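You operate a simulated robot arm through the tools that you are given. There is no shell and no other tool. Be economical: measure what you need, move in short steps, check, and stop when the job is done.

The job below is to be done with a simulated two-armed robot. You get a single attempt, and the scene is never put back.

Task
Drain the dirty sump and refill it with clean water.
Fine: drain till the sight glass is empty, then fill to between MIN and MAX; fill valve and drain cock end shut. Where these are worked on the way, their far stop is far enough and under half their travel is too little: drain cock, fill valve.

The check looks at the end state, three seconds after you hand in, the way a careful person would. Anything else that was tipped, shoved, dropped, spilled or broken makes it a failure.

Robot
Two 7-joint arms with fingered hands on one trunk that stands fixed in place. Base frame: the origin is at the foot of the trunk, x ahead of it, y to its left, z up. Readings come in m, degrees, newtons and seconds.
The left shoulder is at [0.07, 0.139, 1.009], the right one opposite. With the tool pointing down near the work surface each hand reaches from about 0.1 to 0.74 m from the base axis, measured 20 degrees to its own side. Payload 3.9 kg a hand.
Tool frame (each hand has its own): the origin (TCP) lies between the finger pads and is the grasp point; the fingertips stand 0.029 m ahead of it; z points along the fingers, y is the line along which they close. Largest opening 0.1 m; the body of the gripper starts 0.034 m behind the TCP. The gripper is a hand of 5 fingers: y runs from the thumb to the fingers, the wrist lies at [-0.015, -0.105, -0.177] in the tool frame, and closing takes about 1.5 s.
Orientation is that of the tool frame in the base frame, as a unit quaternion [x, y, z, w]. With the fingers straight down and the wrist toward the robot, the tool's x, y and z point along [0, 1, 0], [1, 0, 0] and [0, 0, -1] of the base frame.

Tools
- The arms move only by the tool drive_tool. It takes "left_steps", "right_steps" or both (then of equal length, played together; a hand with none holds still); each is one flat list of numbers, 6 for each row, row after row: the shift along the base's x, y, z in m, then the turn, a rotation vector about the base's x, y, z in rad. In form: [tx, ty, tz, ax, ay, az, tx, ty, tz, ax, ay, az, ...]. A call has 1 to 12 rows; each row shifts and turns the commanded pose from where the row before left it. "left_claw" and "right_claw" are, for a hand that has rows, the finger opening in m, from 0 to 0.1, set as the call begins (left out, the last holds). A row lasts 0.2 s, in which the tool goes at most 0.05 m and 8.6 degrees; a call with a longer step from one row to the next is refused whole, and so is a gripper value outside its range. A pose out of reach is approached as far as the arm can. The call stops where the force on the tool passes 40 N (or 10 N more than at its start, if that is more) or the arm is blocked; 0.2 s more then pass. The fingers move at their own pace (about 0.153 m/s each) and stop on an object; they squeeze with about 24 N. The grip force told is the motor's: it shows also when the fingers shut on nothing. Time passes only in rows, and 0.2 s behind the last, so rows that do not move let the fingers close. It gives the time, the measured TCP pose, the force on the tool (base axes), the opening and the grip force at its end, in the units of the frame above (readings bear some noise), with the torque about the TCP (base axes, N m) and any sound that the robot's microphone picked up, and new pictures: "views" is both (left out), scene, wrist or none (wrist: the cameras of the hands that moved).
- Cameras (640 x 400 px; columns grow to the right, rows downward): "scene" is now at [0.1166, 0.0377, 1.3152]; the picture's right is [0.45, -0.89, 0.00], its down [-0.58, -0.30, -0.76] and it looks along [0.67, 0.34, -0.65] (base axes); focal length 353 px, centre (320, 200). "left" rides on the left gripper at [-0.066, -0.086, -0.121] in its tool frame; the picture's right is [-0.76, -0.31, 0.58], its down [0.59, -0.70, 0.40] and it looks along [0.28, 0.64, 0.71] (tool axes); focal length 247 px, centre (320, 200). "right" rides on the right gripper at [0.066, -0.086, -0.121] in its tool frame; the picture's right is [-0.76, 0.31, -0.58], its down [-0.59, -0.70, 0.40] and it looks along [-0.28, 0.64, 0.71] (tool axes); focal length 247 px, centre (320, 200). There is no depth. A picture from a camera that has moved, and an enlarged one, comes with that camera's place and axes in the base frame and with its lens. The place of the scene camera against the robot may be out by one fixed shift of up to 0.012 m in any direction.
- lift_body(by): slides the trunk up (or, below 0, down) by that many m; the arms and the scene camera ride with it, the base frame stays. It gives what a move gives, with no picture.
- grasp_type(shape, hand): the hand has 5 fingers and takes this shape, open, in about a second: jaw (thumb against the fingers, like two jaws); tri (thumb and two fingers); tip (a fingertip pinch); poke (one finger out to press); point (the index stretched); flat (the hand flat); cup (the hand cupped); fist (a fist). The gripper value then closes the fingers along that shape, each until it touches; the sizes above hold for jaw. It gives what a move gives, with no picture.
- head_to(pan, tilt): turns the head with the scene camera to pan (to the left, within 86 degrees either way) and tilt (down, from -29 to 69), counted from straight ahead of the robot. It gives what a move gives, and a new picture of the scene camera.
- zoom(camera, box): a new picture of the part [left, top, right, bottom] of that camera's present view, enlarged. No time passes.
- sign_off(): hands the job in; it is judged then, once.

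Go step by step. Nothing tells you positions but the pictures and the camera data: compare them with the known pose of the tool, close in by small moves and look again before you grip or let go. The budget is 120 turns and 200 pictures, counting those below and the enlarged ones. Unless the task says otherwise, let go and move clear before handing in, and close with one line.

The tools are called after ">>>" as name(argument=value, ...) on one line, values as JSON. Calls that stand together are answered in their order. drive_tool: Moves the arms, as the interface text tells. Its arguments: {"type":"object","properties":{"left_steps":{"type":"array","items":{"type":"number"}},"left_claw":{"type":"number"},"right_steps":{"type":"array","items":{"type":"number"}},"right_claw":{"type":"number"},"views":{"type":"string","enum":["both","scene","wrist","none"]}},"required":[]} The other tools are called the same way: lift_body (by) slides the trunk up or down; grasp_type (shape, hand) gives the hand a shape; head_to (pan, tilt) turns the head that bears the scene camera; zoom (camera, box) takes an enlarged picture of a part of a camera's view; sign_off () hands the job in.

At the start:

```text
time: 0.0
left_eef_pos: [0.4185, 0.429, 1.0388]
left_tool_rot: [0.542, 0.841, -0.002, 0.002]
left_ft_force: [-0.4, 1.3, 0.3]
left_ft_torque: [-0.03, 0.02, -0.01]
left_finger_gap: 0.0998
left_grip_force: 0.1
left_shape: jaw
right_eef_pos: [0.5006, -0.0, 0.8895]
right_tool_rot: [0.542, 0.841, 0.001, 0.0]
right_ft_force: [1.2, 1.0, 0.6]
right_ft_torque: [-0.04, -0.02, -0.01]
right_finger_gap: 0.0998
right_grip_force: 0.1
right_shape: jaw
trunk travel left (down, up): [-0.65, 0.19]
head pan, tilt: [26.9, 40.8]
```

scene: 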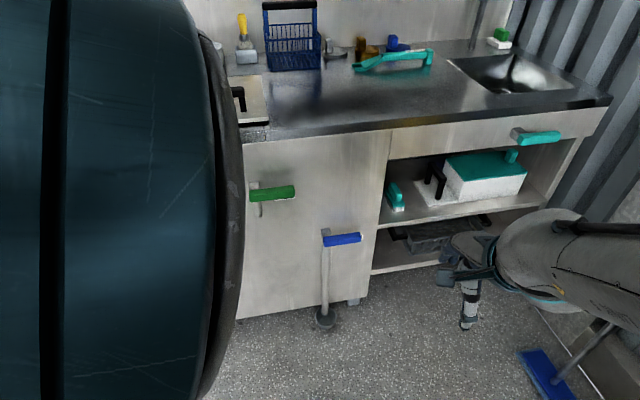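
right: 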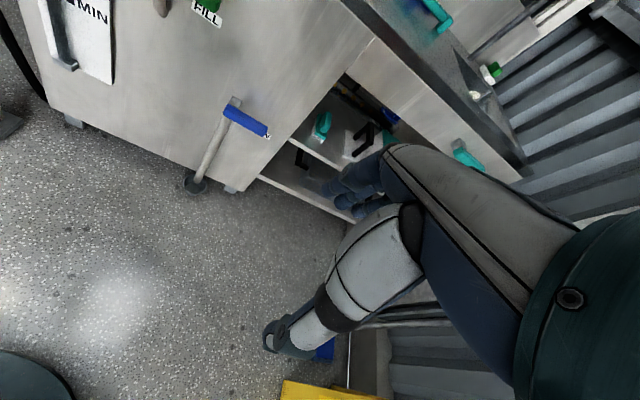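
left: 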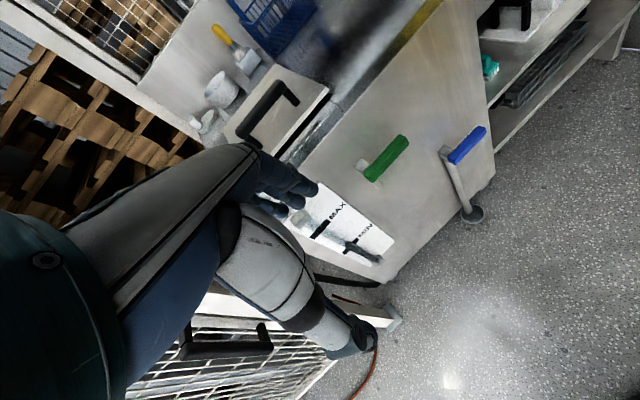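

The scene camera is half blocked by the left arm. I see a green lever (FILL), a blue lever on a pipe to a floor drain (probably the drain cock), and a MIN/MAX panel; I'll look closer first.

>>> zoom(camera="left", box=[220, 60, 500, 290])

>>> zoom(camera="right", box=[20, 0, 340, 200])

>>> zoom(camera="scene", box=[220, 120, 420, 340])

```text
1.74 times, centred on (360, 175) of left
camera zoom: at [0.368, 0.3335, 1.161], right [0.04, -0.82, -0.57], down [-0.88, 0.24, -0.4], along [0.47, 0.52, -0.72], focal length 430 px, centre (250, 244)
```

zoom: 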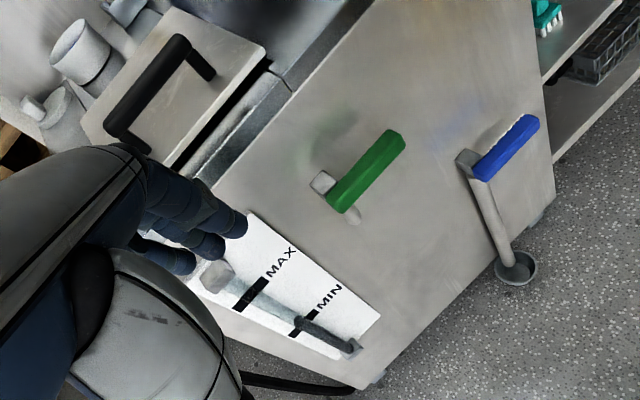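

```text
2.00 times, centred on (180, 100) of right
camera zoom: at [0.3937, 0.0246, 1.011], right [0.59, -0.56, 0.58], down [-0.4, -0.83, -0.4], along [0.7, 0.01, -0.71], focal length 494 px, centre (600, 400)
```

zoom: 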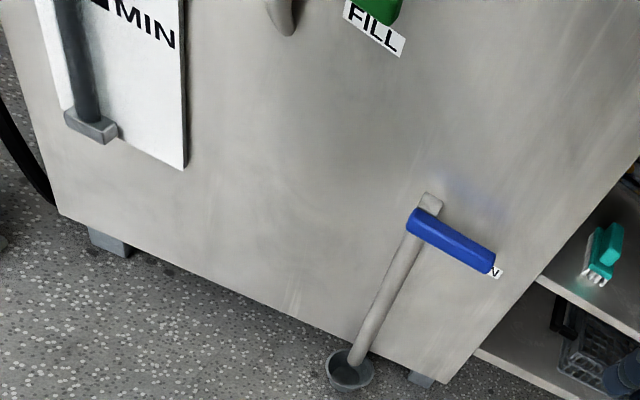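

```text
1.82 times, centred on (320, 230) of scene
camera zoom: at [0.1166, 0.0377, 1.3152], right [0.45, -0.89, 0.0], down [-0.58, -0.3, -0.76], along [0.67, 0.34, -0.65], focal length 642 px, centre (320, 146)
```

zoom: 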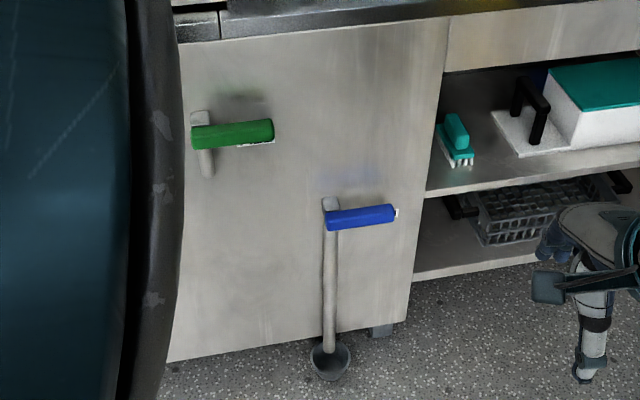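

Triangulating: the blue lever runs from about (0.80,0.36,0.50) to (0.88,0.28,0.48), the green from about (0.63,0.485,0.78) to (0.71,0.42,0.75), and the panel's inward normal is about (0.79,0.62,0). I'll pull the left arm back to clear the view.

>>> drive_tool(left_steps=[-0.03, -0.02, -0.03, 0, 0, 0, -0.03, -0.02, -0.03, 0, 0, 0, -0.03, -0.02, -0.03, 0, 0, 0, -0.03, -0.02, -0.03, 0, 0, 0, -0.0, -0.0, -0.04, 0, 0, 0, 0, 0, -0.04, 0, 0, 0], views="both")

```text
time: 1.4
left_eef_pos: [0.3508, 0.4187, 0.8357]
left_tool_rot: [0.54, 0.842, -0.004, 0.001]
left_ft_force: [-0.3, 1.0, 1.0]
left_ft_torque: [0.02, -0.01, 0.02]
left_finger_gap: 0.0999
left_grip_force: 0.0
left_shape: jaw
left hand out of reach, approached as far as the arm can: row 1, 2, 3, 4, 5, 6
right_eef_pos: [0.499, 0.0008, 0.8886]
right_tool_rot: [0.542, 0.841, 0.0, 0.0]
right_ft_force: [0.2, -0.5, 0.3]
right_ft_torque: [-0.02, 0.0, 0.03]
right_finger_gap: 0.0998
right_grip_force: 0.1
right_shape: jaw
trunk travel left (down, up): [-0.65, 0.19]
head pan, tilt: [26.9, 40.8]
camera scene: at [0.1174, 0.0384, 1.3151], right [0.45, -0.89, 0.0], down [-0.58, -0.3, -0.76], along [0.67, 0.34, -0.65], focal length 353 px, centre (320, 200)
camera left: at [0.3006, 0.3244, 0.958], right [0.03, -0.82, -0.57], down [-0.89, 0.24, -0.4], along [0.46, 0.52, -0.72], focal length 247 px, centre (320, 200)
```

scene: 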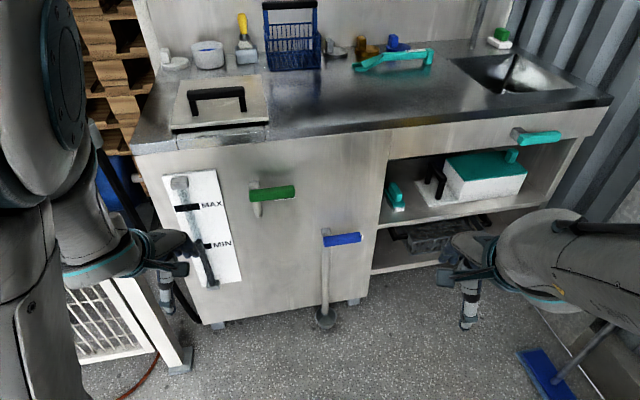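
left: 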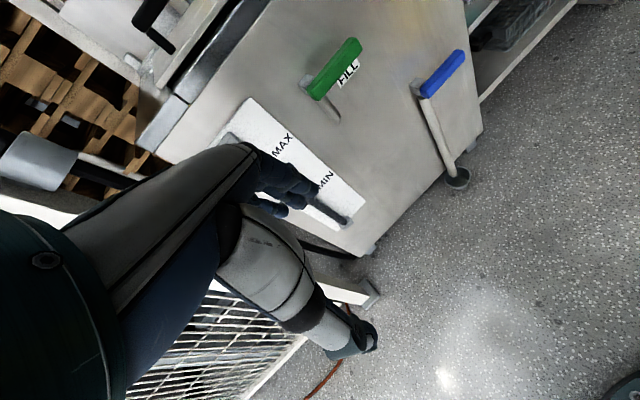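

The view is clear now; the sight glass and both levers show. I'll zoom in on them.

>>> zoom(camera="scene", box=[150, 160, 270, 300])

>>> zoom(camera="scene", box=[230, 170, 390, 270])

>>> zoom(camera="left", box=[280, 20, 500, 180])

```text
2.86 times, centred on (210, 230) of scene
camera zoom: at [0.1174, 0.0384, 1.3151], right [0.45, -0.89, 0.0], down [-0.58, -0.3, -0.76], along [0.67, 0.34, -0.65], focal length 1009 px, centre (634, 114)
```

zoom: 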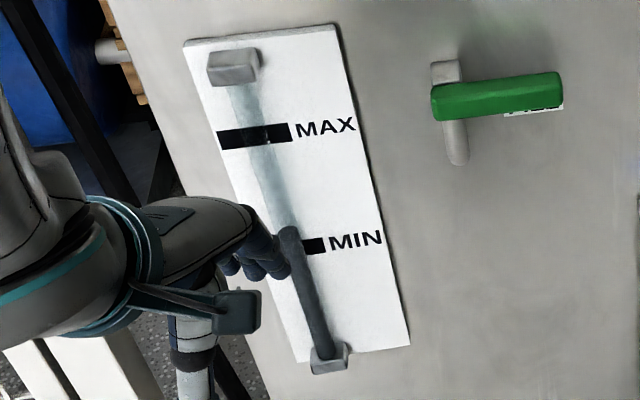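

```text
4.00 times, centred on (310, 220) of scene
camera zoom: at [0.1174, 0.0384, 1.3151], right [0.45, -0.89, 0.0], down [-0.58, -0.3, -0.76], along [0.67, 0.34, -0.65], focal length 1413 px, centre (360, 120)
```

zoom: 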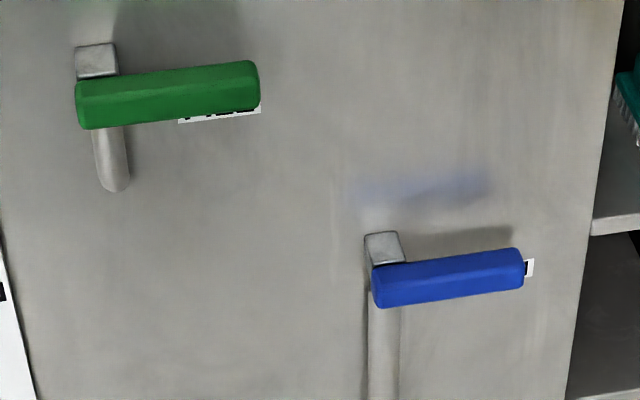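

```text
2.50 times, centred on (390, 100) of left
camera zoom: at [0.3006, 0.3244, 0.958], right [0.03, -0.82, -0.57], down [-0.89, 0.24, -0.4], along [0.46, 0.52, -0.72], focal length 617 px, centre (145, 450)
```

zoom: 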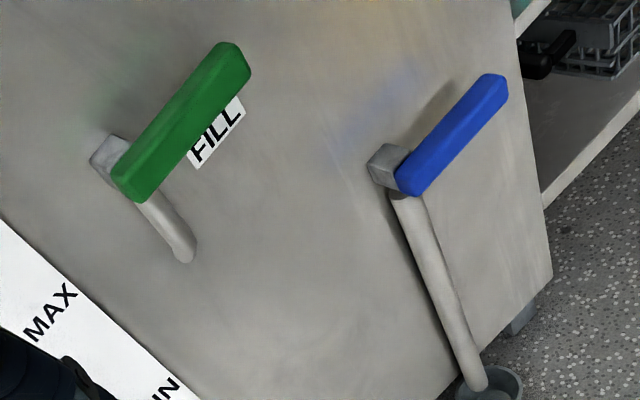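

The dirty level is just at MIN and both levers are horizontal (shut), each pivoting about the panel normal at its left end. I'll lower the trunk so the shoulders come level with the levers, then look again.

>>> lift_body(by=-0.38)

>>> head_to(pan=35, tilt=25)

```text
time: 5.1
left_eef_pos: [0.3506, 0.4193, 0.4565]
left_tool_rot: [0.541, 0.841, -0.004, 0.002]
left_ft_force: [0.5, 0.2, 0.3]
left_ft_torque: [-0.01, 0.0, 0.01]
left_finger_gap: 0.0999
left_grip_force: 0.0
left_shape: jaw
right_eef_pos: [0.4999, -0.0007, 0.51]
right_tool_rot: [0.541, 0.841, 0.001, 0.001]
right_ft_force: [0.4, -0.5, 0.6]
right_ft_torque: [-0.01, -0.01, -0.01]
right_finger_gap: 0.0999
right_grip_force: 0.1
right_shape: jaw
trunk travel left (down, up): [-0.27, 0.57]
head pan, tilt: [26.9, 40.8]
```

```text
time: 5.8
left_eef_pos: [0.3507, 0.4181, 0.4567]
left_tool_rot: [0.541, 0.841, -0.003, 0.001]
left_ft_force: [-0.5, -0.3, -0.6]
left_ft_torque: [0.01, -0.03, 0.02]
left_finger_gap: 0.0997
left_grip_force: 0.1
left_shape: jaw
right_eef_pos: [0.4994, -0.0001, 0.5107]
right_tool_rot: [0.542, 0.84, 0.001, 0.0]
right_ft_force: [0.5, 0.1, 0.4]
right_ft_torque: [-0.01, 0.0, -0.01]
right_finger_gap: 0.0999
right_grip_force: 0.1
right_shape: jaw
trunk travel left (down, up): [-0.27, 0.57]
head pan, tilt: [35.0, 25.0]
camera scene: at [0.1168, 0.0523, 0.9596], right [0.57, -0.82, 0.0], down [-0.35, -0.24, -0.91], along [0.74, 0.52, -0.42], focal length 353 px, centre (320, 200)
```

scene: 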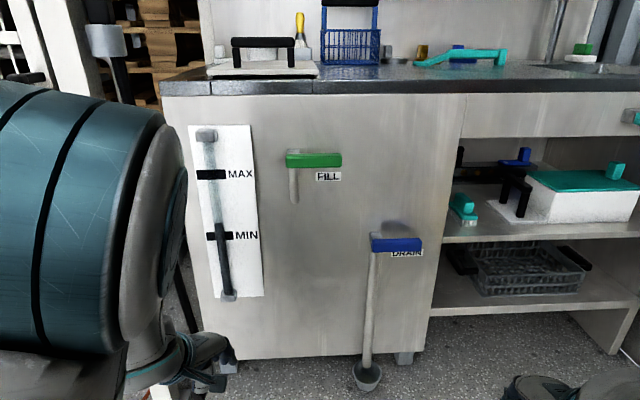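

Both scene views agree: blue handle at (0.79,0.37,0.50)–(0.86,0.27,0.50), green at (0.66,0.515,0.725)–(0.73,0.427,0.722), panel about 4 cm behind them. I'll move the right arm aside while bringing the left hand horizontal, facing the panel.

>>> drive_tool(left_steps=[0.0, -0.0, 0.004, 0, 0, 0.12, 0.0235, -0.0145, 0.004, 0, 0, 0.12, 0.0235, -0.0145, 0.004, 0.092, -0.117, 0, 0.0235, -0.0145, 0.004, 0.092, -0.117, 0, 0.0235, -0.0145, 0.004, 0.092, -0.117, 0, 0.0235, -0.0145, 0.004, 0.092, -0.117, 0, 0.0235, -0.0145, 0.004, 0.092, -0.117, 0, 0.0235, -0.0145, 0.004, 0.092, -0.117, 0, 0.0235, -0.0145, 0.004, 0.092, -0.117, 0, 0.0235, -0.0145, 0.004, 0.092, -0.117, 0, 0.0235, -0.0145, 0.004, 0.092, -0.117, 0, 0.0235, -0.0145, 0.004, 0.092, -0.117, 0], right_steps=[-0.01, -0.04, 0, 0, 0, 0, -0.01, -0.04, 0, 0, 0, 0, -0.01, -0.04, 0, 0, 0, 0, -0.01, -0.04, 0, 0, 0, 0, -0.01, -0.04, 0, 0, 0, 0, -0.01, -0.03, 0, 0, 0, 0, -0.01, 0, 0, 0, 0, 0, 0, 0, 0, 0, 0, 0, 0, 0, 0, 0, 0, 0, 0, 0, 0, 0, 0, 0, 0, 0, 0, 0, 0, 0, 0, 0, 0, 0, 0, 0], views="both")

```text
time: 8.4
left_eef_pos: [0.3992, 0.4878, 0.6938]
left_tool_rot: [0.455, 0.767, 0.398, 0.214]
left_ft_force: [-0.8, 0.8, 0.3]
left_ft_torque: [0.0, 0.0, -0.03]
left_finger_gap: 0.0999
left_grip_force: 0.1
left_shape: jaw
left hand out of reach, approached as far as the arm can: row 1, 3, 4, 5, 6, 7, 8, 9, 10, 11, 12
right_eef_pos: [0.429, -0.2313, 0.5093]
right_tool_rot: [0.542, 0.841, 0.001, 0.0]
right_ft_force: [0.8, 0.1, 0.6]
right_ft_torque: [0.01, 0.0, -0.01]
right_finger_gap: 0.0998
right_grip_force: 0.0
right_shape: jaw
trunk travel left (down, up): [-0.27, 0.57]
head pan, tilt: [35.0, 25.0]
camera scene: at [0.1167, 0.0524, 0.9597], right [0.57, -0.82, 0.0], down [-0.35, -0.24, -0.91], along [0.74, 0.52, -0.42], focal length 353 px, centre (320, 200)
camera right: at [0.3233, -0.2062, 0.6315], right [0.59, -0.56, 0.58], down [-0.4, -0.83, -0.4], along [0.7, 0.01, -0.71], focal length 247 px, centre (320, 200)
camera left: at [0.3028, 0.3579, 0.6957], right [0.61, -0.5, -0.61], down [-0.39, 0.49, -0.78], along [0.69, 0.71, 0.1], focal length 247 px, centre (320, 200)
```

scene: 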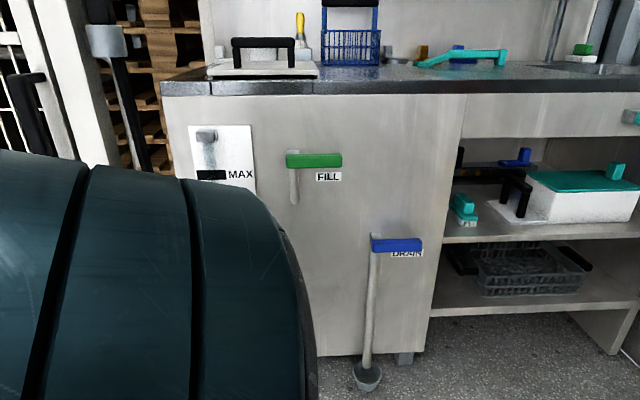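
right: 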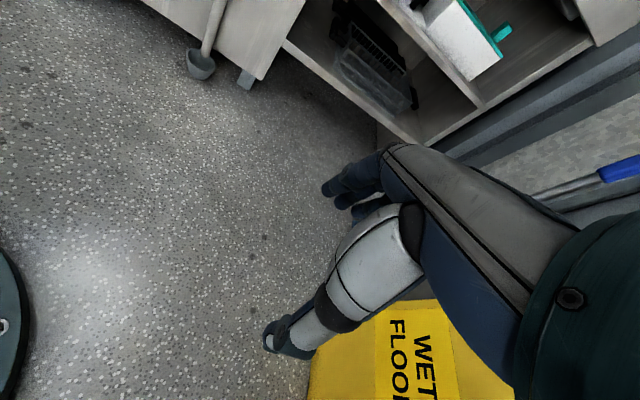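
left: 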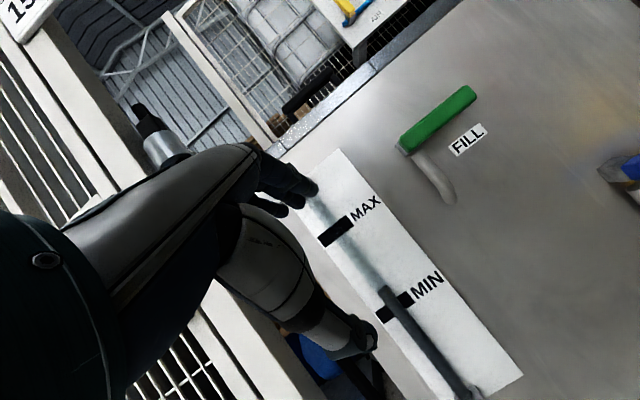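

The hand stalled at (0.40,0.49,0.69) part-turned. I'll send a few still rows to see where it settles before choosing another wrist attitude.

>>> drive_tool(left_steps=[0.02, 0.0, 0.02, 0, 0, 0, 0.02, 0, 0.02, 0, 0, 0, 0.02, 0, 0.02, 0, 0, 0, 0.02, 0, 0.02, 0, 0, 0], views="none")

```text
time: 9.4
left_eef_pos: [0.4793, 0.4909, 0.7712]
left_tool_rot: [0.453, 0.77, 0.392, 0.219]
left_ft_force: [-0.1, -0.3, 0.2]
left_ft_torque: [-0.02, 0.01, -0.02]
left_finger_gap: 0.0998
left_grip_force: 0.0
left_shape: jaw
right_eef_pos: [0.4293, -0.2294, 0.5098]
right_tool_rot: [0.542, 0.84, 0.001, 0.001]
right_ft_force: [0.1, 0.0, -0.3]
right_ft_torque: [-0.01, 0.01, 0.0]
right_finger_gap: 0.0999
right_grip_force: 0.0
right_shape: jaw
trunk travel left (down, up): [-0.27, 0.57]
head pan, tilt: [35.0, 25.0]
```

Commands restart from the measured pose, and the tool now points 36° below horizontal toward the panel. I'll shift it to in front of the blue lever, standing off, then try pitching up.

>>> drive_tool(left_steps=[0.02, -0.0283, -0.022, 0, 0, 0, 0.02, -0.0283, -0.022, 0, 0, 0, 0.02, -0.0283, -0.022, 0, 0, 0, 0.02, -0.0283, -0.022, 0, 0, 0, 0.02, -0.0283, -0.022, 0, 0, 0, 0.02, -0.0283, -0.022, 0, 0, 0, 0.02, -0.0283, -0.022, 0, 0, 0, 0.02, -0.0283, -0.022, 0, 0, 0, 0.02, -0.0283, -0.022, 0, 0, 0, 0.02, -0.0283, -0.022, 0, 0, 0], views="both")

```text
time: 11.7
left_eef_pos: [0.648, 0.4388, 0.7978]
left_tool_rot: [0.448, 0.777, 0.38, 0.226]
left_ft_force: [-0.3, 0.0, -0.3]
left_ft_torque: [0.0, 0.01, -0.02]
left_finger_gap: 0.0998
left_grip_force: 0.1
left_shape: jaw
left hand out of reach, approached as far as the arm can: row 1, 2, 3, 4, 5, 6, 7, 8, 9, 10
right_eef_pos: [0.4295, -0.23, 0.5095]
right_tool_rot: [0.542, 0.841, 0.0, 0.0]
right_ft_force: [0.0, -0.5, -0.2]
right_ft_torque: [0.01, 0.02, 0.0]
right_finger_gap: 0.0998
right_grip_force: 0.0
right_shape: jaw
trunk travel left (down, up): [-0.27, 0.57]
head pan, tilt: [35.0, 25.0]
camera scene: at [0.1168, 0.0523, 0.9596], right [0.57, -0.82, 0.0], down [-0.35, -0.24, -0.91], along [0.74, 0.52, -0.42], focal length 353 px, centre (320, 200)
camera left: at [0.5515, 0.3086, 0.8034], right [0.61, -0.53, -0.59], down [-0.39, 0.45, -0.81], along [0.69, 0.72, 0.07], focal length 247 px, centre (320, 200)
```

scene: 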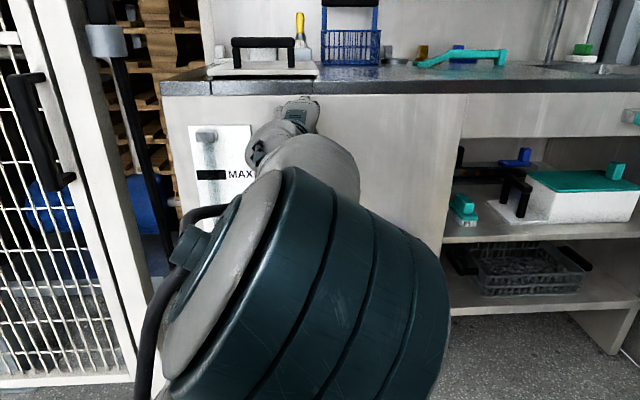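
left: 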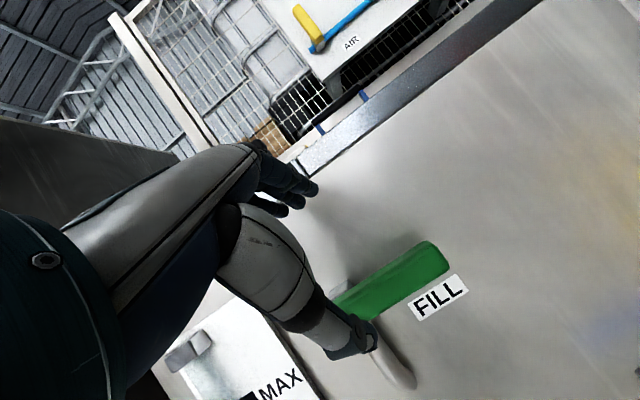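

The left arm resists moving inward at this azimuth and it blocks the view; the right arm suits a leftward reach better. I'll back the left arm off to its earlier out-of-the-way pose.

>>> drive_tool(left_steps=[-0.04, -0.01, 0.01, 0, 0, 0, -0.04, 0, 0.0, 0, 0, 0, -0.04, 0, 0, 0, 0, 0, -0.022, -0.002, -0.043, -0.09, 0.115, 0, -0.022, -0.002, -0.043, -0.09, 0.115, 0, -0.022, -0.002, -0.043, -0.09, 0.115, 0, -0.022, -0.002, -0.043, -0.09, 0.115, 0, -0.022, -0.002, -0.043, -0.09, 0.115, 0, -0.022, -0.002, -0.043, -0.09, 0.115, 0, -0.022, -0.002, -0.043, 0, 0, 0, -0.022, -0.002, -0.043, 0, 0, 0], views="scene")

```text
time: 14.1
left_eef_pos: [0.3805, 0.4332, 0.4614]
left_tool_rot: [0.488, 0.871, 0.005, 0.057]
left_ft_force: [0.1, -0.5, -0.1]
left_ft_torque: [0.01, 0.01, 0.01]
left_finger_gap: 0.0996
left_grip_force: 0.0
left_shape: jaw
left hand out of reach, approached as far as the arm can: row 1, 3, 4
right_eef_pos: [0.428, -0.231, 0.5095]
right_tool_rot: [0.542, 0.84, 0.0, 0.001]
right_ft_force: [0.0, -0.2, 0.2]
right_ft_torque: [-0.03, -0.01, 0.01]
right_finger_gap: 0.1003
right_grip_force: 0.1
right_shape: jaw
trunk travel left (down, up): [-0.27, 0.57]
head pan, tilt: [35.0, 25.0]
camera scene: at [0.1167, 0.0523, 0.9597], right [0.57, -0.82, 0.0], down [-0.35, -0.24, -0.91], along [0.74, 0.52, -0.42], focal length 353 px, centre (320, 200)
```

scene: 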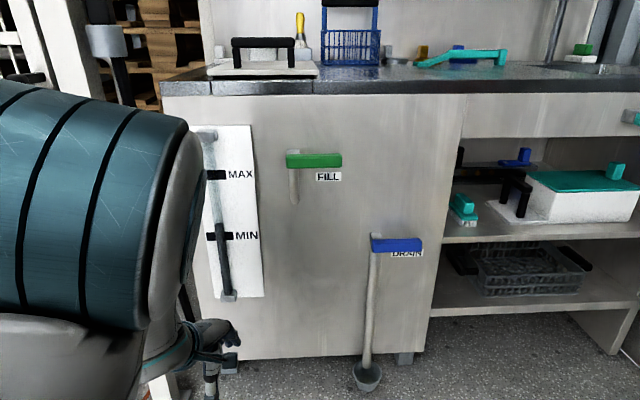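

Left arm is out of the way with the glass in view. Now the right arm: turn toward the panel azimuth, pitch up partly, and come to a stand-off in front of the blue lever.

>>> drive_tool(right_steps=[0.02, 0.03, 0.008, 0, 0, 0.12, 0.02, 0.03, 0.008, 0, 0, 0.12, 0.02, 0.03, 0.008, 0.09, -0.115, 0, 0.02, 0.03, 0.008, 0.09, -0.115, 0, 0.02, 0.03, 0.008, 0.09, -0.115, 0, 0.02, 0.03, 0.008, 0.09, -0.115, 0, 0.02, 0.03, 0.008, 0.09, -0.115, 0, 0.02, 0.03, 0.008, 0.09, -0.115, 0, 0.02, 0.03, 0.008, 0, 0, 0, 0.02, 0.03, 0.008, 0, 0, 0], views="both")

```text
time: 16.2
left_eef_pos: [0.3817, 0.4319, 0.4597]
left_tool_rot: [0.487, 0.871, 0.006, 0.057]
left_ft_force: [-0.4, 0.1, -0.8]
left_ft_torque: [0.01, -0.03, 0.05]
left_finger_gap: 0.0999
left_grip_force: 0.1
left_shape: jaw
right_eef_pos: [0.6303, 0.0704, 0.5901]
right_tool_rot: [0.396, 0.814, 0.382, 0.187]
right_ft_force: [-0.4, 0.0, -0.8]
right_ft_torque: [0.0, 0.01, 0.0]
right_finger_gap: 0.0999
right_grip_force: 0.0
right_shape: jaw
trunk travel left (down, up): [-0.27, 0.57]
head pan, tilt: [35.0, 25.0]
camera scene: at [0.1167, 0.0522, 0.9596], right [0.57, -0.82, 0.0], down [-0.35, -0.24, -0.91], along [0.74, 0.52, -0.42], focal length 353 px, centre (320, 200)
camera right: at [0.473, 0.031, 0.601], right [0.27, -0.75, 0.61], down [0.25, -0.55, -0.79], along [0.93, 0.37, 0.04], focal length 247 px, centre (320, 200)
```

scene: 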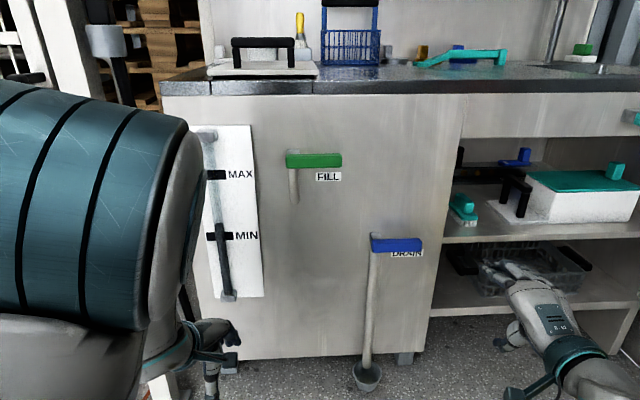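
right: 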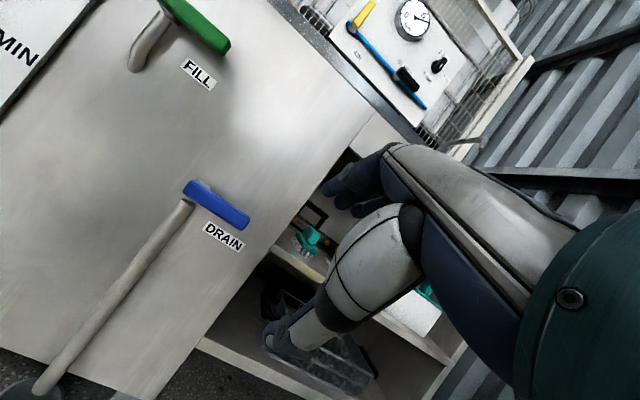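

The right arm follows freely. I'll finish pitching to horizontal and go to a stand-off about 10 cm in front of the blue lever.

>>> drive_tool(right_steps=[0.018, 0.025, -0.015, 0.085, -0.1085, 0, 0.018, 0.025, -0.015, 0.085, -0.1085, 0, 0.018, 0.025, -0.015, 0.085, -0.1085, 0, 0.018, 0.025, -0.015, 0.085, -0.1085, 0, 0.018, 0.025, -0.015, 0.085, -0.1085, 0, 0.018, 0.025, -0.015, 0, 0, 0], views="both")

```text
time: 17.6
left_eef_pos: [0.3797, 0.4328, 0.4611]
left_tool_rot: [0.489, 0.87, 0.005, 0.058]
left_ft_force: [-0.2, -0.2, -0.2]
left_ft_torque: [0.01, 0.02, 0.01]
left_finger_gap: 0.1
left_grip_force: 0.0
left_shape: jaw
right_eef_pos: [0.7168, 0.1939, 0.5188]
right_tool_rot: [0.311, 0.64, 0.632, 0.308]
right_ft_force: [0.1, 0.1, 0.1]
right_ft_torque: [0.01, -0.01, -0.02]
right_finger_gap: 0.1001
right_grip_force: 0.0
right_shape: jaw
right hand out of reach, approached as far as the arm can: row 5, 6
trunk travel left (down, up): [-0.27, 0.57]
head pan, tilt: [35.0, 25.0]
camera scene: at [0.116, 0.0529, 0.9598], right [0.57, -0.82, 0.0], down [-0.35, -0.24, -0.91], along [0.74, 0.52, -0.42], focal length 353 px, centre (320, 200)
camera right: at [0.5804, 0.1702, 0.4349], right [0.01, -0.95, 0.31], down [0.67, -0.22, -0.71], along [0.74, 0.22, 0.63], focal length 247 px, centre (320, 200)
```

scene: 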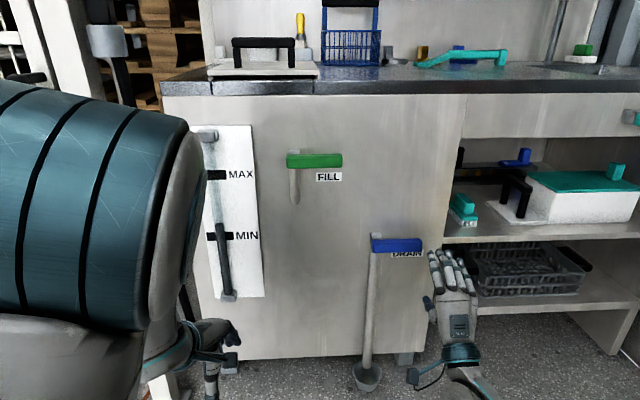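
right: 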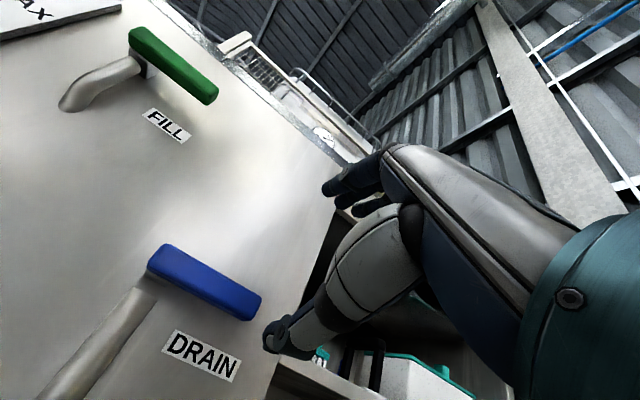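

The hand is horizontal facing the panel, at the wrist's limit. Lowering the trunk a bit more will ease the wrist; then I raise the hand back to lever height.

>>> lift_body(by=-0.15)

>>> drive_tool(right_steps=[0.006, 0.007, 0.028, 0, 0, 0, 0.006, 0.007, 0.028, 0, 0, 0, 0.006, 0.007, 0.028, 0, 0, 0, 0.006, 0.007, 0.028, 0, 0, 0, 0, 0, 0.028, 0, 0, 0], views="both")

```text
time: 19.4
left_eef_pos: [0.3813, 0.4326, 0.3113]
left_tool_rot: [0.488, 0.871, 0.005, 0.058]
left_ft_force: [0.1, -0.3, 0.1]
left_ft_torque: [-0.02, 0.03, 0.0]
left_finger_gap: 0.1
left_grip_force: 0.0
left_shape: jaw
right_eef_pos: [0.7184, 0.1919, 0.3669]
right_tool_rot: [0.312, 0.64, 0.632, 0.308]
right_ft_force: [0.6, 0.4, -0.7]
right_ft_torque: [-0.03, 0.02, -0.01]
right_finger_gap: 0.1001
right_grip_force: 0.1
right_shape: jaw
trunk travel left (down, up): [-0.12, 0.72]
head pan, tilt: [35.0, 25.0]
```

```text
time: 20.6
left_eef_pos: [0.3815, 0.4324, 0.31]
left_tool_rot: [0.488, 0.871, 0.005, 0.057]
left_ft_force: [0.4, -0.1, -0.3]
left_ft_torque: [-0.01, 0.01, 0.0]
left_finger_gap: 0.1
left_grip_force: 0.0
left_shape: jaw
right_eef_pos: [0.7382, 0.2192, 0.5087]
right_tool_rot: [0.313, 0.64, 0.631, 0.308]
right_ft_force: [0.4, -0.7, 0.5]
right_ft_torque: [0.02, 0.01, 0.05]
right_finger_gap: 0.0997
right_grip_force: 0.1
right_shape: jaw
right hand out of reach, approached as far as the arm can: row 4
trunk travel left (down, up): [-0.12, 0.72]
head pan, tilt: [35.0, 25.0]
camera scene: at [0.1169, 0.0523, 0.8096], right [0.57, -0.82, 0.0], down [-0.35, -0.24, -0.91], along [0.74, 0.52, -0.42], focal length 353 px, centre (320, 200)
camera right: at [0.6024, 0.1965, 0.4254], right [0.01, -0.95, 0.31], down [0.67, -0.22, -0.71], along [0.74, 0.22, 0.63], focal length 247 px, centre (320, 200)
```

scene: 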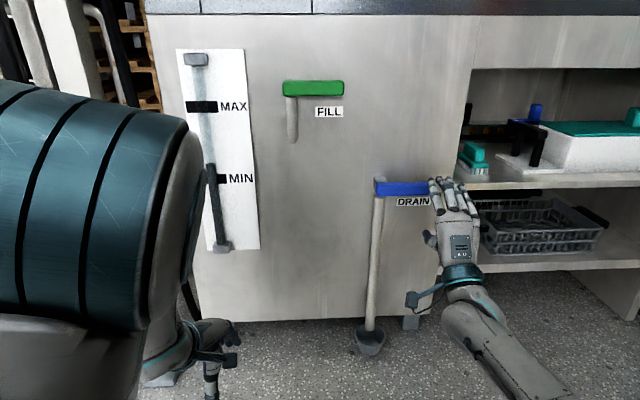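
right: 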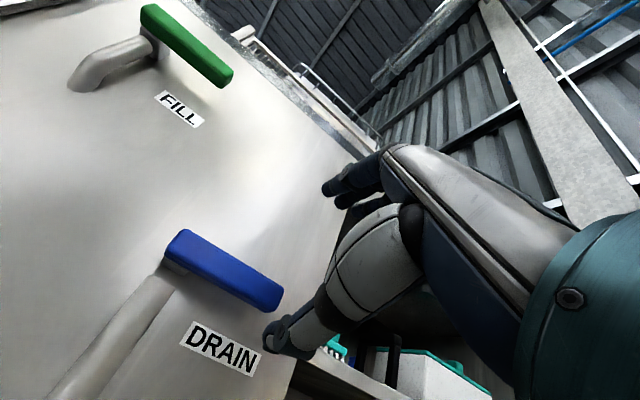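

The hand is level with the blue handle, whose z I now put at 0.503, with thumb below and fingers above it and index at d≈0.28 along the handle. I'll advance straight along the panel normal to cage it.

>>> drive_tool(right_steps=[0.0157, 0.0123, -0.001, 0, 0, 0, 0.0157, 0.0123, -0.001, 0, 0, 0, 0.0157, 0.0123, -0.001, 0, 0, 0], right_claw=0.1, views="both")

```text
time: 21.4
left_eef_pos: [0.3808, 0.4321, 0.3112]
left_tool_rot: [0.488, 0.871, 0.006, 0.057]
left_ft_force: [-0.7, 0.2, -0.2]
left_ft_torque: [0.02, 0.01, 0.02]
left_finger_gap: 0.0999
left_grip_force: 0.1
left_shape: jaw
right_eef_pos: [0.7402, 0.2196, 0.5106]
right_tool_rot: [0.312, 0.64, 0.631, 0.307]
right_ft_force: [0.6, 0.4, 0.4]
right_ft_torque: [-0.01, 0.03, -0.01]
right_finger_gap: 0.1
right_grip_force: 0.2
right_shape: jaw
right hand out of reach, approached as far as the arm can: row 1, 2, 3
trunk travel left (down, up): [-0.12, 0.72]
head pan, tilt: [35.0, 25.0]
camera scene: at [0.1168, 0.0523, 0.8097], right [0.57, -0.82, 0.0], down [-0.35, -0.24, -0.91], along [0.74, 0.52, -0.42], focal length 353 px, centre (320, 200)
camera right: at [0.6023, 0.1965, 0.4254], right [0.01, -0.95, 0.31], down [0.67, -0.22, -0.71], along [0.74, 0.22, 0.63], focal length 247 px, centre (320, 200)
```

scene: 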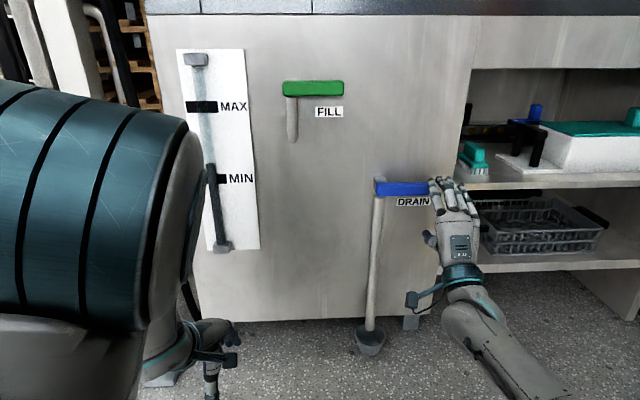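
right: 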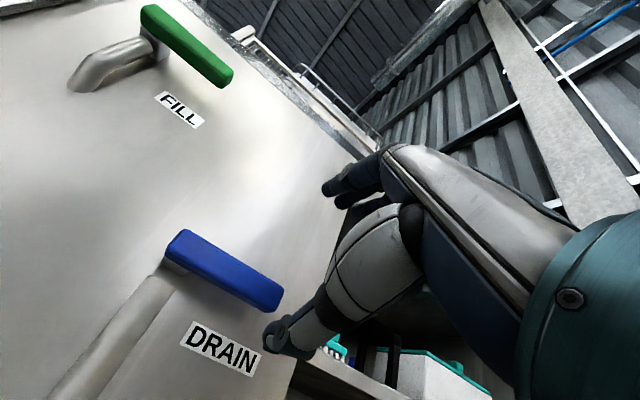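

The right arm is fully stretched 8 cm short, so only the left shoulder is close enough for these valves. I'll withdraw the right arm and turn the left hand to a straighter-ahead azimuth while bringing it forward.

>>> drive_tool(right_steps=[-0.025, -0.03, 0, 0, 0, 0, -0.027, -0.04, 0, 0, 0, 0, -0.027, -0.04, 0, 0, 0, 0, -0.027, -0.04, 0, 0, 0, 0, -0.027, -0.04, 0, -0.09, 0.115, 0, -0.027, -0.04, 0, -0.09, 0.115, 0, -0.027, -0.04, 0, -0.09, 0.115, 0, -0.027, -0.04, 0, -0.09, 0.115, 0, -0.027, -0.04, 0, -0.09, 0.115, 0, -0.027, -0.04, 0, -0.09, 0.115, 0], left_steps=[0.02, 0, 0.01, 0, 0, -0.1, 0.02, 0, 0.01, 0, 0, -0.1, 0.02, 0, 0.01, 0, 0, -0.1, 0.02, 0, 0.01, 0, 0, -0.1, 0.01, -0.01, 0.01, 0, 0, -0.1, 0.01, -0.02, 0.01, 0, 0, 0, 0.01, -0.02, 0.01, 0, 0, 0, 0.01, -0.02, 0.01, 0, 0, 0, 0, -0.02, 0.01, 0, 0, 0, 0, -0.02, 0.01, 0, 0, 0], views="scene")

```text
time: 23.6
left_eef_pos: [0.5005, 0.3216, 0.4104]
left_tool_rot: [0.688, 0.723, -0.008, 0.058]
left_ft_force: [0.2, 1.3, 0.6]
left_ft_torque: [-0.04, 0.01, 0.0]
left_finger_gap: 0.1
left_grip_force: 0.0
left_shape: jaw
right_eef_pos: [0.5176, -0.1422, 0.5126]
right_tool_rot: [0.445, 0.795, 0.358, 0.204]
right_ft_force: [-0.2, 0.0, -0.5]
right_ft_torque: [0.0, 0.01, -0.01]
right_finger_gap: 0.1
right_grip_force: 0.1
right_shape: jaw
right hand out of reach, approached as far as the arm can: row 9, 10
trunk travel left (down, up): [-0.12, 0.72]
head pan, tilt: [35.0, 25.0]
camera scene: at [0.1169, 0.0528, 0.8096], right [0.57, -0.82, 0.0], down [-0.35, -0.24, -0.91], along [0.74, 0.52, -0.42], focal length 353 px, centre (320, 200)
```

scene: 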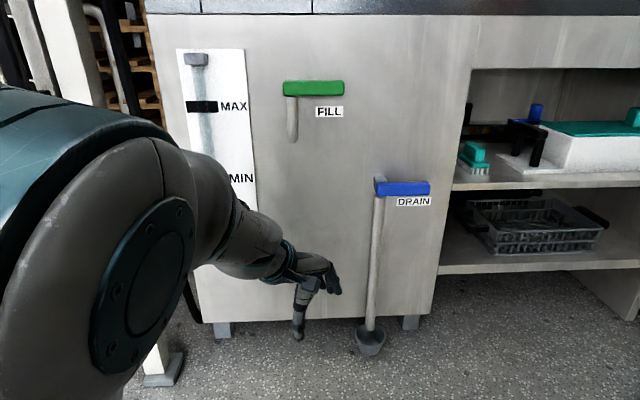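

That worked: the left hand now points straight ahead and moves freely. Next, pitch it up 60° and go to a stand-off before the blue lever.

>>> drive_tool(left_steps=[0.023, -0.0075, 0.014, 0.012, -0.148, 0, 0.023, -0.0075, 0.014, 0.012, -0.148, 0, 0.023, -0.0075, 0.014, 0.012, -0.148, 0, 0.023, -0.0075, 0.014, 0.012, -0.148, 0, 0.023, -0.0075, 0.014, 0.012, -0.148, 0, 0.023, -0.0075, 0.014, 0.012, -0.148, 0, 0.023, -0.0075, 0.014, 0.012, -0.148, 0, 0.023, -0.0075, 0.012, 0, 0, 0], views="both")

```text
time: 25.4
left_eef_pos: [0.6828, 0.334, 0.5296]
left_tool_rot: [0.607, 0.597, 0.361, 0.381]
left_ft_force: [0.2, 0.9, 0.1]
left_ft_torque: [0.01, 0.06, -0.01]
left_finger_gap: 0.1
left_grip_force: 0.1
left_shape: jaw
left hand out of reach, approached as far as the arm can: row 5, 6, 7, 8
right_eef_pos: [0.5183, -0.1425, 0.5109]
right_tool_rot: [0.447, 0.795, 0.356, 0.203]
right_ft_force: [-0.2, -0.6, -0.7]
right_ft_torque: [-0.03, -0.01, 0.01]
right_finger_gap: 0.0997
right_grip_force: 0.0
right_shape: jaw
trunk travel left (down, up): [-0.12, 0.72]
head pan, tilt: [35.0, 25.0]
camera scene: at [0.1167, 0.0524, 0.8096], right [0.57, -0.82, 0.0], down [-0.35, -0.24, -0.91], along [0.74, 0.52, -0.42], focal length 353 px, centre (320, 200)
camera left: at [0.5342, 0.2711, 0.5086], right [0.36, -0.78, -0.52], down [0.06, 0.57, -0.82], along [0.93, 0.26, 0.25], focal length 247 px, centre (320, 200)
```

scene: 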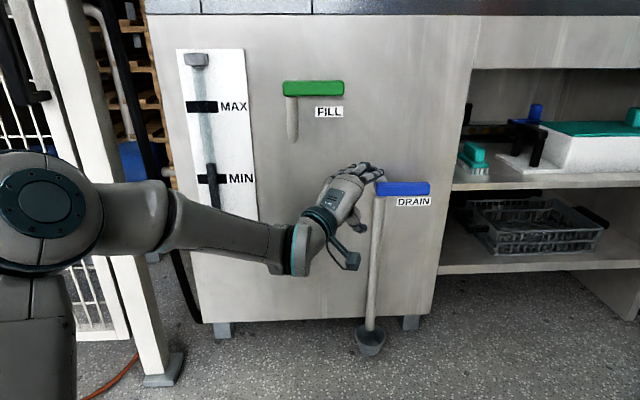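
left: 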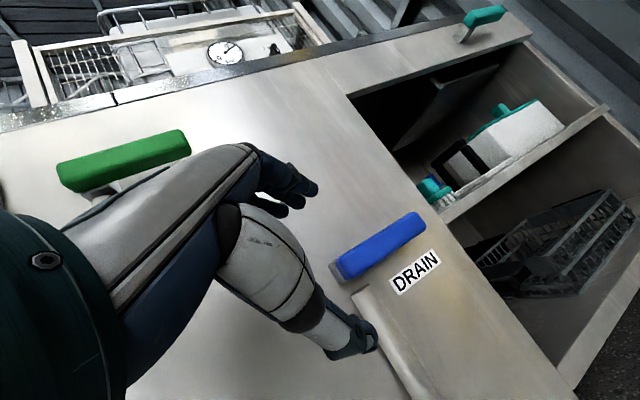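

The hand is left of the lever, with the elbow bent out; stretching forward should straighten the wrist. I'll move forward-right in small steps and see whether it follows.

>>> drive_tool(left_steps=[0.015, -0.005, 0, 0, 0, 0.03, 0.015, -0.01, 0, 0, 0, 0.03, 0.015, -0.012, 0, 0, 0, 0.03, 0.01, -0.015, 0, 0, 0, 0.03], views="both")

```text
time: 26.4
left_eef_pos: [0.7532, 0.3883, 0.5339]
left_tool_rot: [0.576, 0.627, 0.38, 0.361]
left_ft_force: [-0.8, 0.9, 1.3]
left_ft_torque: [-0.03, 0.02, -0.02]
left_finger_gap: 0.1001
left_grip_force: 0.1
left_shape: jaw
left hand out of reach, approached as far as the arm can: row 1, 2, 3, 4
right_eef_pos: [0.5175, -0.1427, 0.5086]
right_tool_rot: [0.446, 0.796, 0.356, 0.203]
right_ft_force: [-0.2, -0.4, 0.3]
right_ft_torque: [0.02, 0.01, -0.01]
right_finger_gap: 0.1003
right_grip_force: 0.0
right_shape: jaw
trunk travel left (down, up): [-0.12, 0.72]
head pan, tilt: [35.0, 25.0]
camera scene: at [0.1168, 0.0524, 0.8096], right [0.57, -0.82, 0.0], down [-0.35, -0.24, -0.91], along [0.74, 0.52, -0.42], focal length 353 px, centre (320, 200)
camera left: at [0.6114, 0.3107, 0.5144], right [0.43, -0.73, -0.52], down [0.0, 0.58, -0.82], along [0.9, 0.36, 0.25], focal length 247 px, centre (320, 200)
```

scene: 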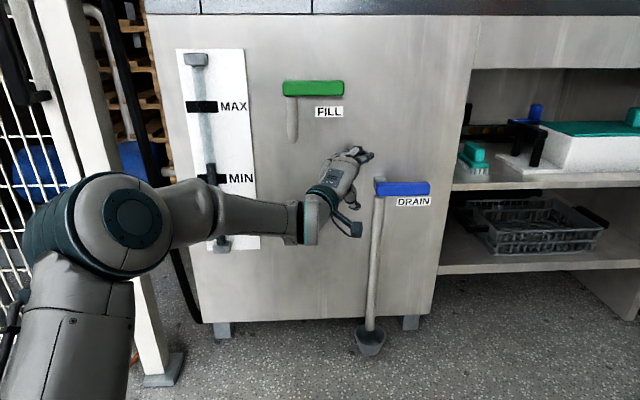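
left: 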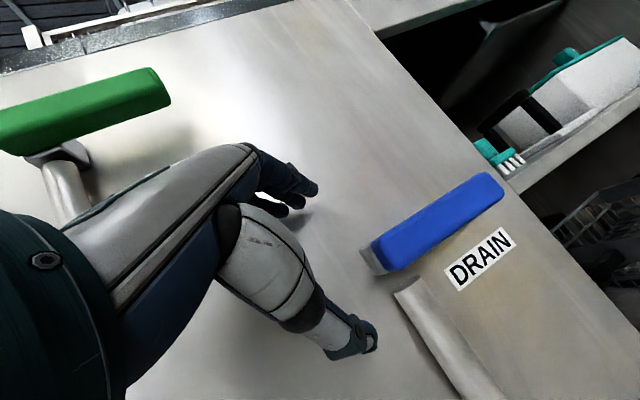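

The arm slid outward instead because the wrist is bent to its side limit. I'll back off while yawing the hand inward, then extend along a straight line from the shoulder.

>>> drive_tool(left_steps=[-0.03, 0.0, 0, 0, 0, -0.1, -0.03, 0, 0, 0, 0, -0.12, -0.03, -0.01, 0, 0, 0, -0.12, -0.03, -0.02, 0, 0, 0, -0.12, -0.02, -0.03, 0, 0, 0, -0.12, -0.01, -0.03, 0, 0, 0, -0.1, 0, -0.03, 0, 0, 0, 0, 0, -0.03, 0, 0, 0, 0], views="scene")

```text
time: 28.2
left_eef_pos: [0.602, 0.2379, 0.5355]
left_tool_rot: [0.746, 0.409, 0.244, 0.465]
left_ft_force: [0.0, 0.9, 0.1]
left_ft_torque: [-0.01, -0.02, -0.03]
left_finger_gap: 0.0996
left_grip_force: 0.1
left_shape: jaw
right_eef_pos: [0.5171, -0.1431, 0.5109]
right_tool_rot: [0.447, 0.795, 0.356, 0.203]
right_ft_force: [-0.1, -0.7, -0.5]
right_ft_torque: [-0.01, -0.01, 0.04]
right_finger_gap: 0.1
right_grip_force: 0.0
right_shape: jaw
trunk travel left (down, up): [-0.12, 0.72]
head pan, tilt: [35.0, 25.0]
camera scene: at [0.1167, 0.0524, 0.8097], right [0.57, -0.82, 0.0], down [-0.35, -0.24, -0.91], along [0.74, 0.52, -0.42], focal length 353 px, centre (320, 200)
```

scene: 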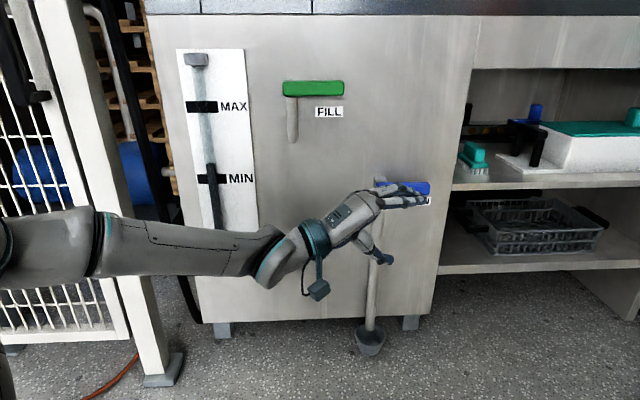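

No limit warnings now; the hand is at (0.60,0.24,0.54) pointing az −34°. I'll extend toward the lever while yawing back gradually.

>>> drive_tool(left_steps=[0.025, -0.0, 0.004, 0, 0, 0.05, 0.025, 0, 0.004, 0, 0, 0.06, 0.025, 0.006, 0.004, 0, 0, 0.07, 0.025, 0.008, 0.004, 0, 0, 0.08, 0.025, 0.008, 0.004, 0, 0, 0.1], views="both")

```text
time: 29.4
left_eef_pos: [0.728, 0.2601, 0.5577]
left_tool_rot: [0.661, 0.536, 0.323, 0.414]
left_ft_force: [-0.3, -0.1, 0.7]
left_ft_torque: [0.0, 0.02, 0.04]
left_finger_gap: 0.0995
left_grip_force: 0.2
left_shape: jaw
right_eef_pos: [0.5172, -0.1427, 0.5086]
right_tool_rot: [0.446, 0.795, 0.357, 0.203]
right_ft_force: [0.0, 0.2, 0.3]
right_ft_torque: [0.03, 0.04, -0.01]
right_finger_gap: 0.0997
right_grip_force: 0.1
right_shape: jaw
trunk travel left (down, up): [-0.12, 0.72]
head pan, tilt: [35.0, 25.0]
camera scene: at [0.1167, 0.0525, 0.8097], right [0.57, -0.82, 0.0], down [-0.35, -0.24, -0.91], along [0.74, 0.52, -0.42], focal length 353 px, centre (320, 200)
camera left: at [0.5702, 0.2268, 0.5354], right [0.2, -0.83, -0.52], down [0.16, 0.55, -0.82], along [0.97, 0.08, 0.25], focal length 247 px, centre (320, 200)
```

scene: 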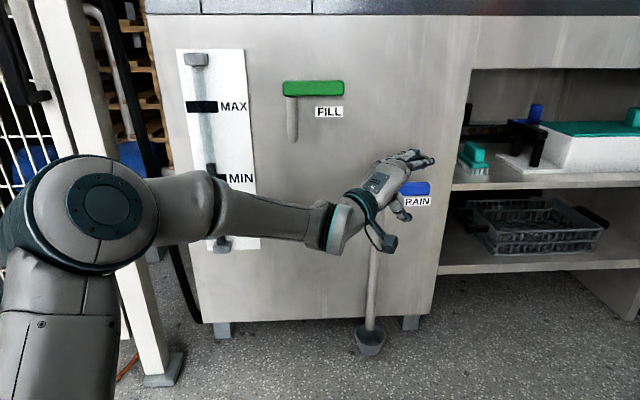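
left: 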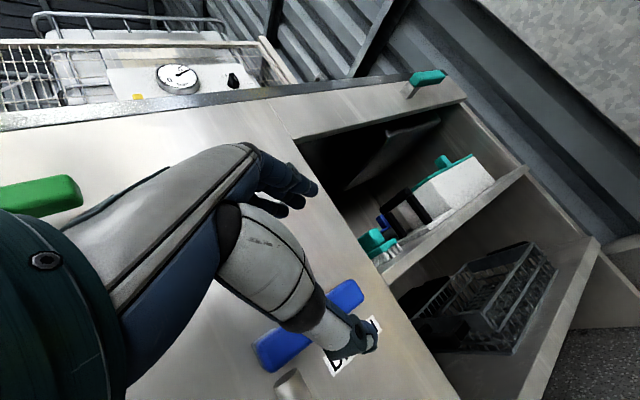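

No limit warnings: the hand is at (0.728,0.260,0.558), above and in front of the blue handle. I'll close the fingers into a compact pusher and move it over the handle's outer part.

>>> drive_tool(left_steps=[0, 0, 0.003, 0, 0, 0, 0, 0, 0.003, 0, 0, 0, 0, 0, 0.003, 0, 0, 0, 0, 0, 0.003, 0, 0, 0, 0, 0, 0, 0, 0, 0, 0, 0, 0, 0, 0, 0, 0.0145, 0, 0, 0, 0, 0, 0.0145, 0, 0, 0, 0, 0, 0.0145, 0, 0, 0, 0, 0, 0.0145, 0, 0, 0, 0, 0], left_claw=0, views="both")

```text
time: 31.6
left_eef_pos: [0.7857, 0.2591, 0.5683]
left_tool_rot: [0.661, 0.535, 0.324, 0.414]
left_ft_force: [-0.3, -0.1, 0.1]
left_ft_torque: [-0.03, 0.0, 0.03]
left_finger_gap: 0.0001
left_grip_force: 24.1
left_shape: jaw
right_eef_pos: [0.5176, -0.143, 0.5112]
right_tool_rot: [0.447, 0.795, 0.357, 0.203]
right_ft_force: [-0.6, 0.4, 0.2]
right_ft_torque: [0.01, 0.0, -0.02]
right_finger_gap: 0.1003
right_grip_force: 0.1
right_shape: jaw
trunk travel left (down, up): [-0.12, 0.72]
head pan, tilt: [35.0, 25.0]
camera scene: at [0.1167, 0.0524, 0.8097], right [0.57, -0.82, 0.0], down [-0.35, -0.24, -0.91], along [0.74, 0.52, -0.42], focal length 353 px, centre (320, 200)
camera left: at [0.6284, 0.2268, 0.5472], right [0.2, -0.83, -0.52], down [0.17, 0.55, -0.82], along [0.97, 0.08, 0.25], focal length 247 px, centre (320, 200)
```

scene: 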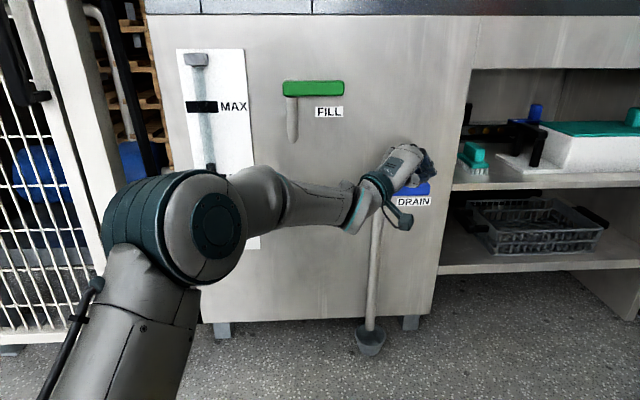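
left: 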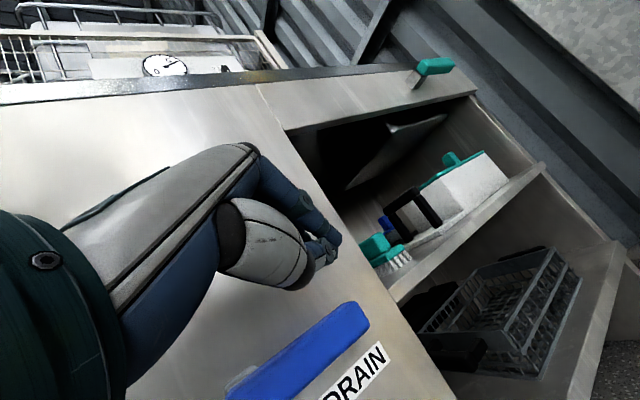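

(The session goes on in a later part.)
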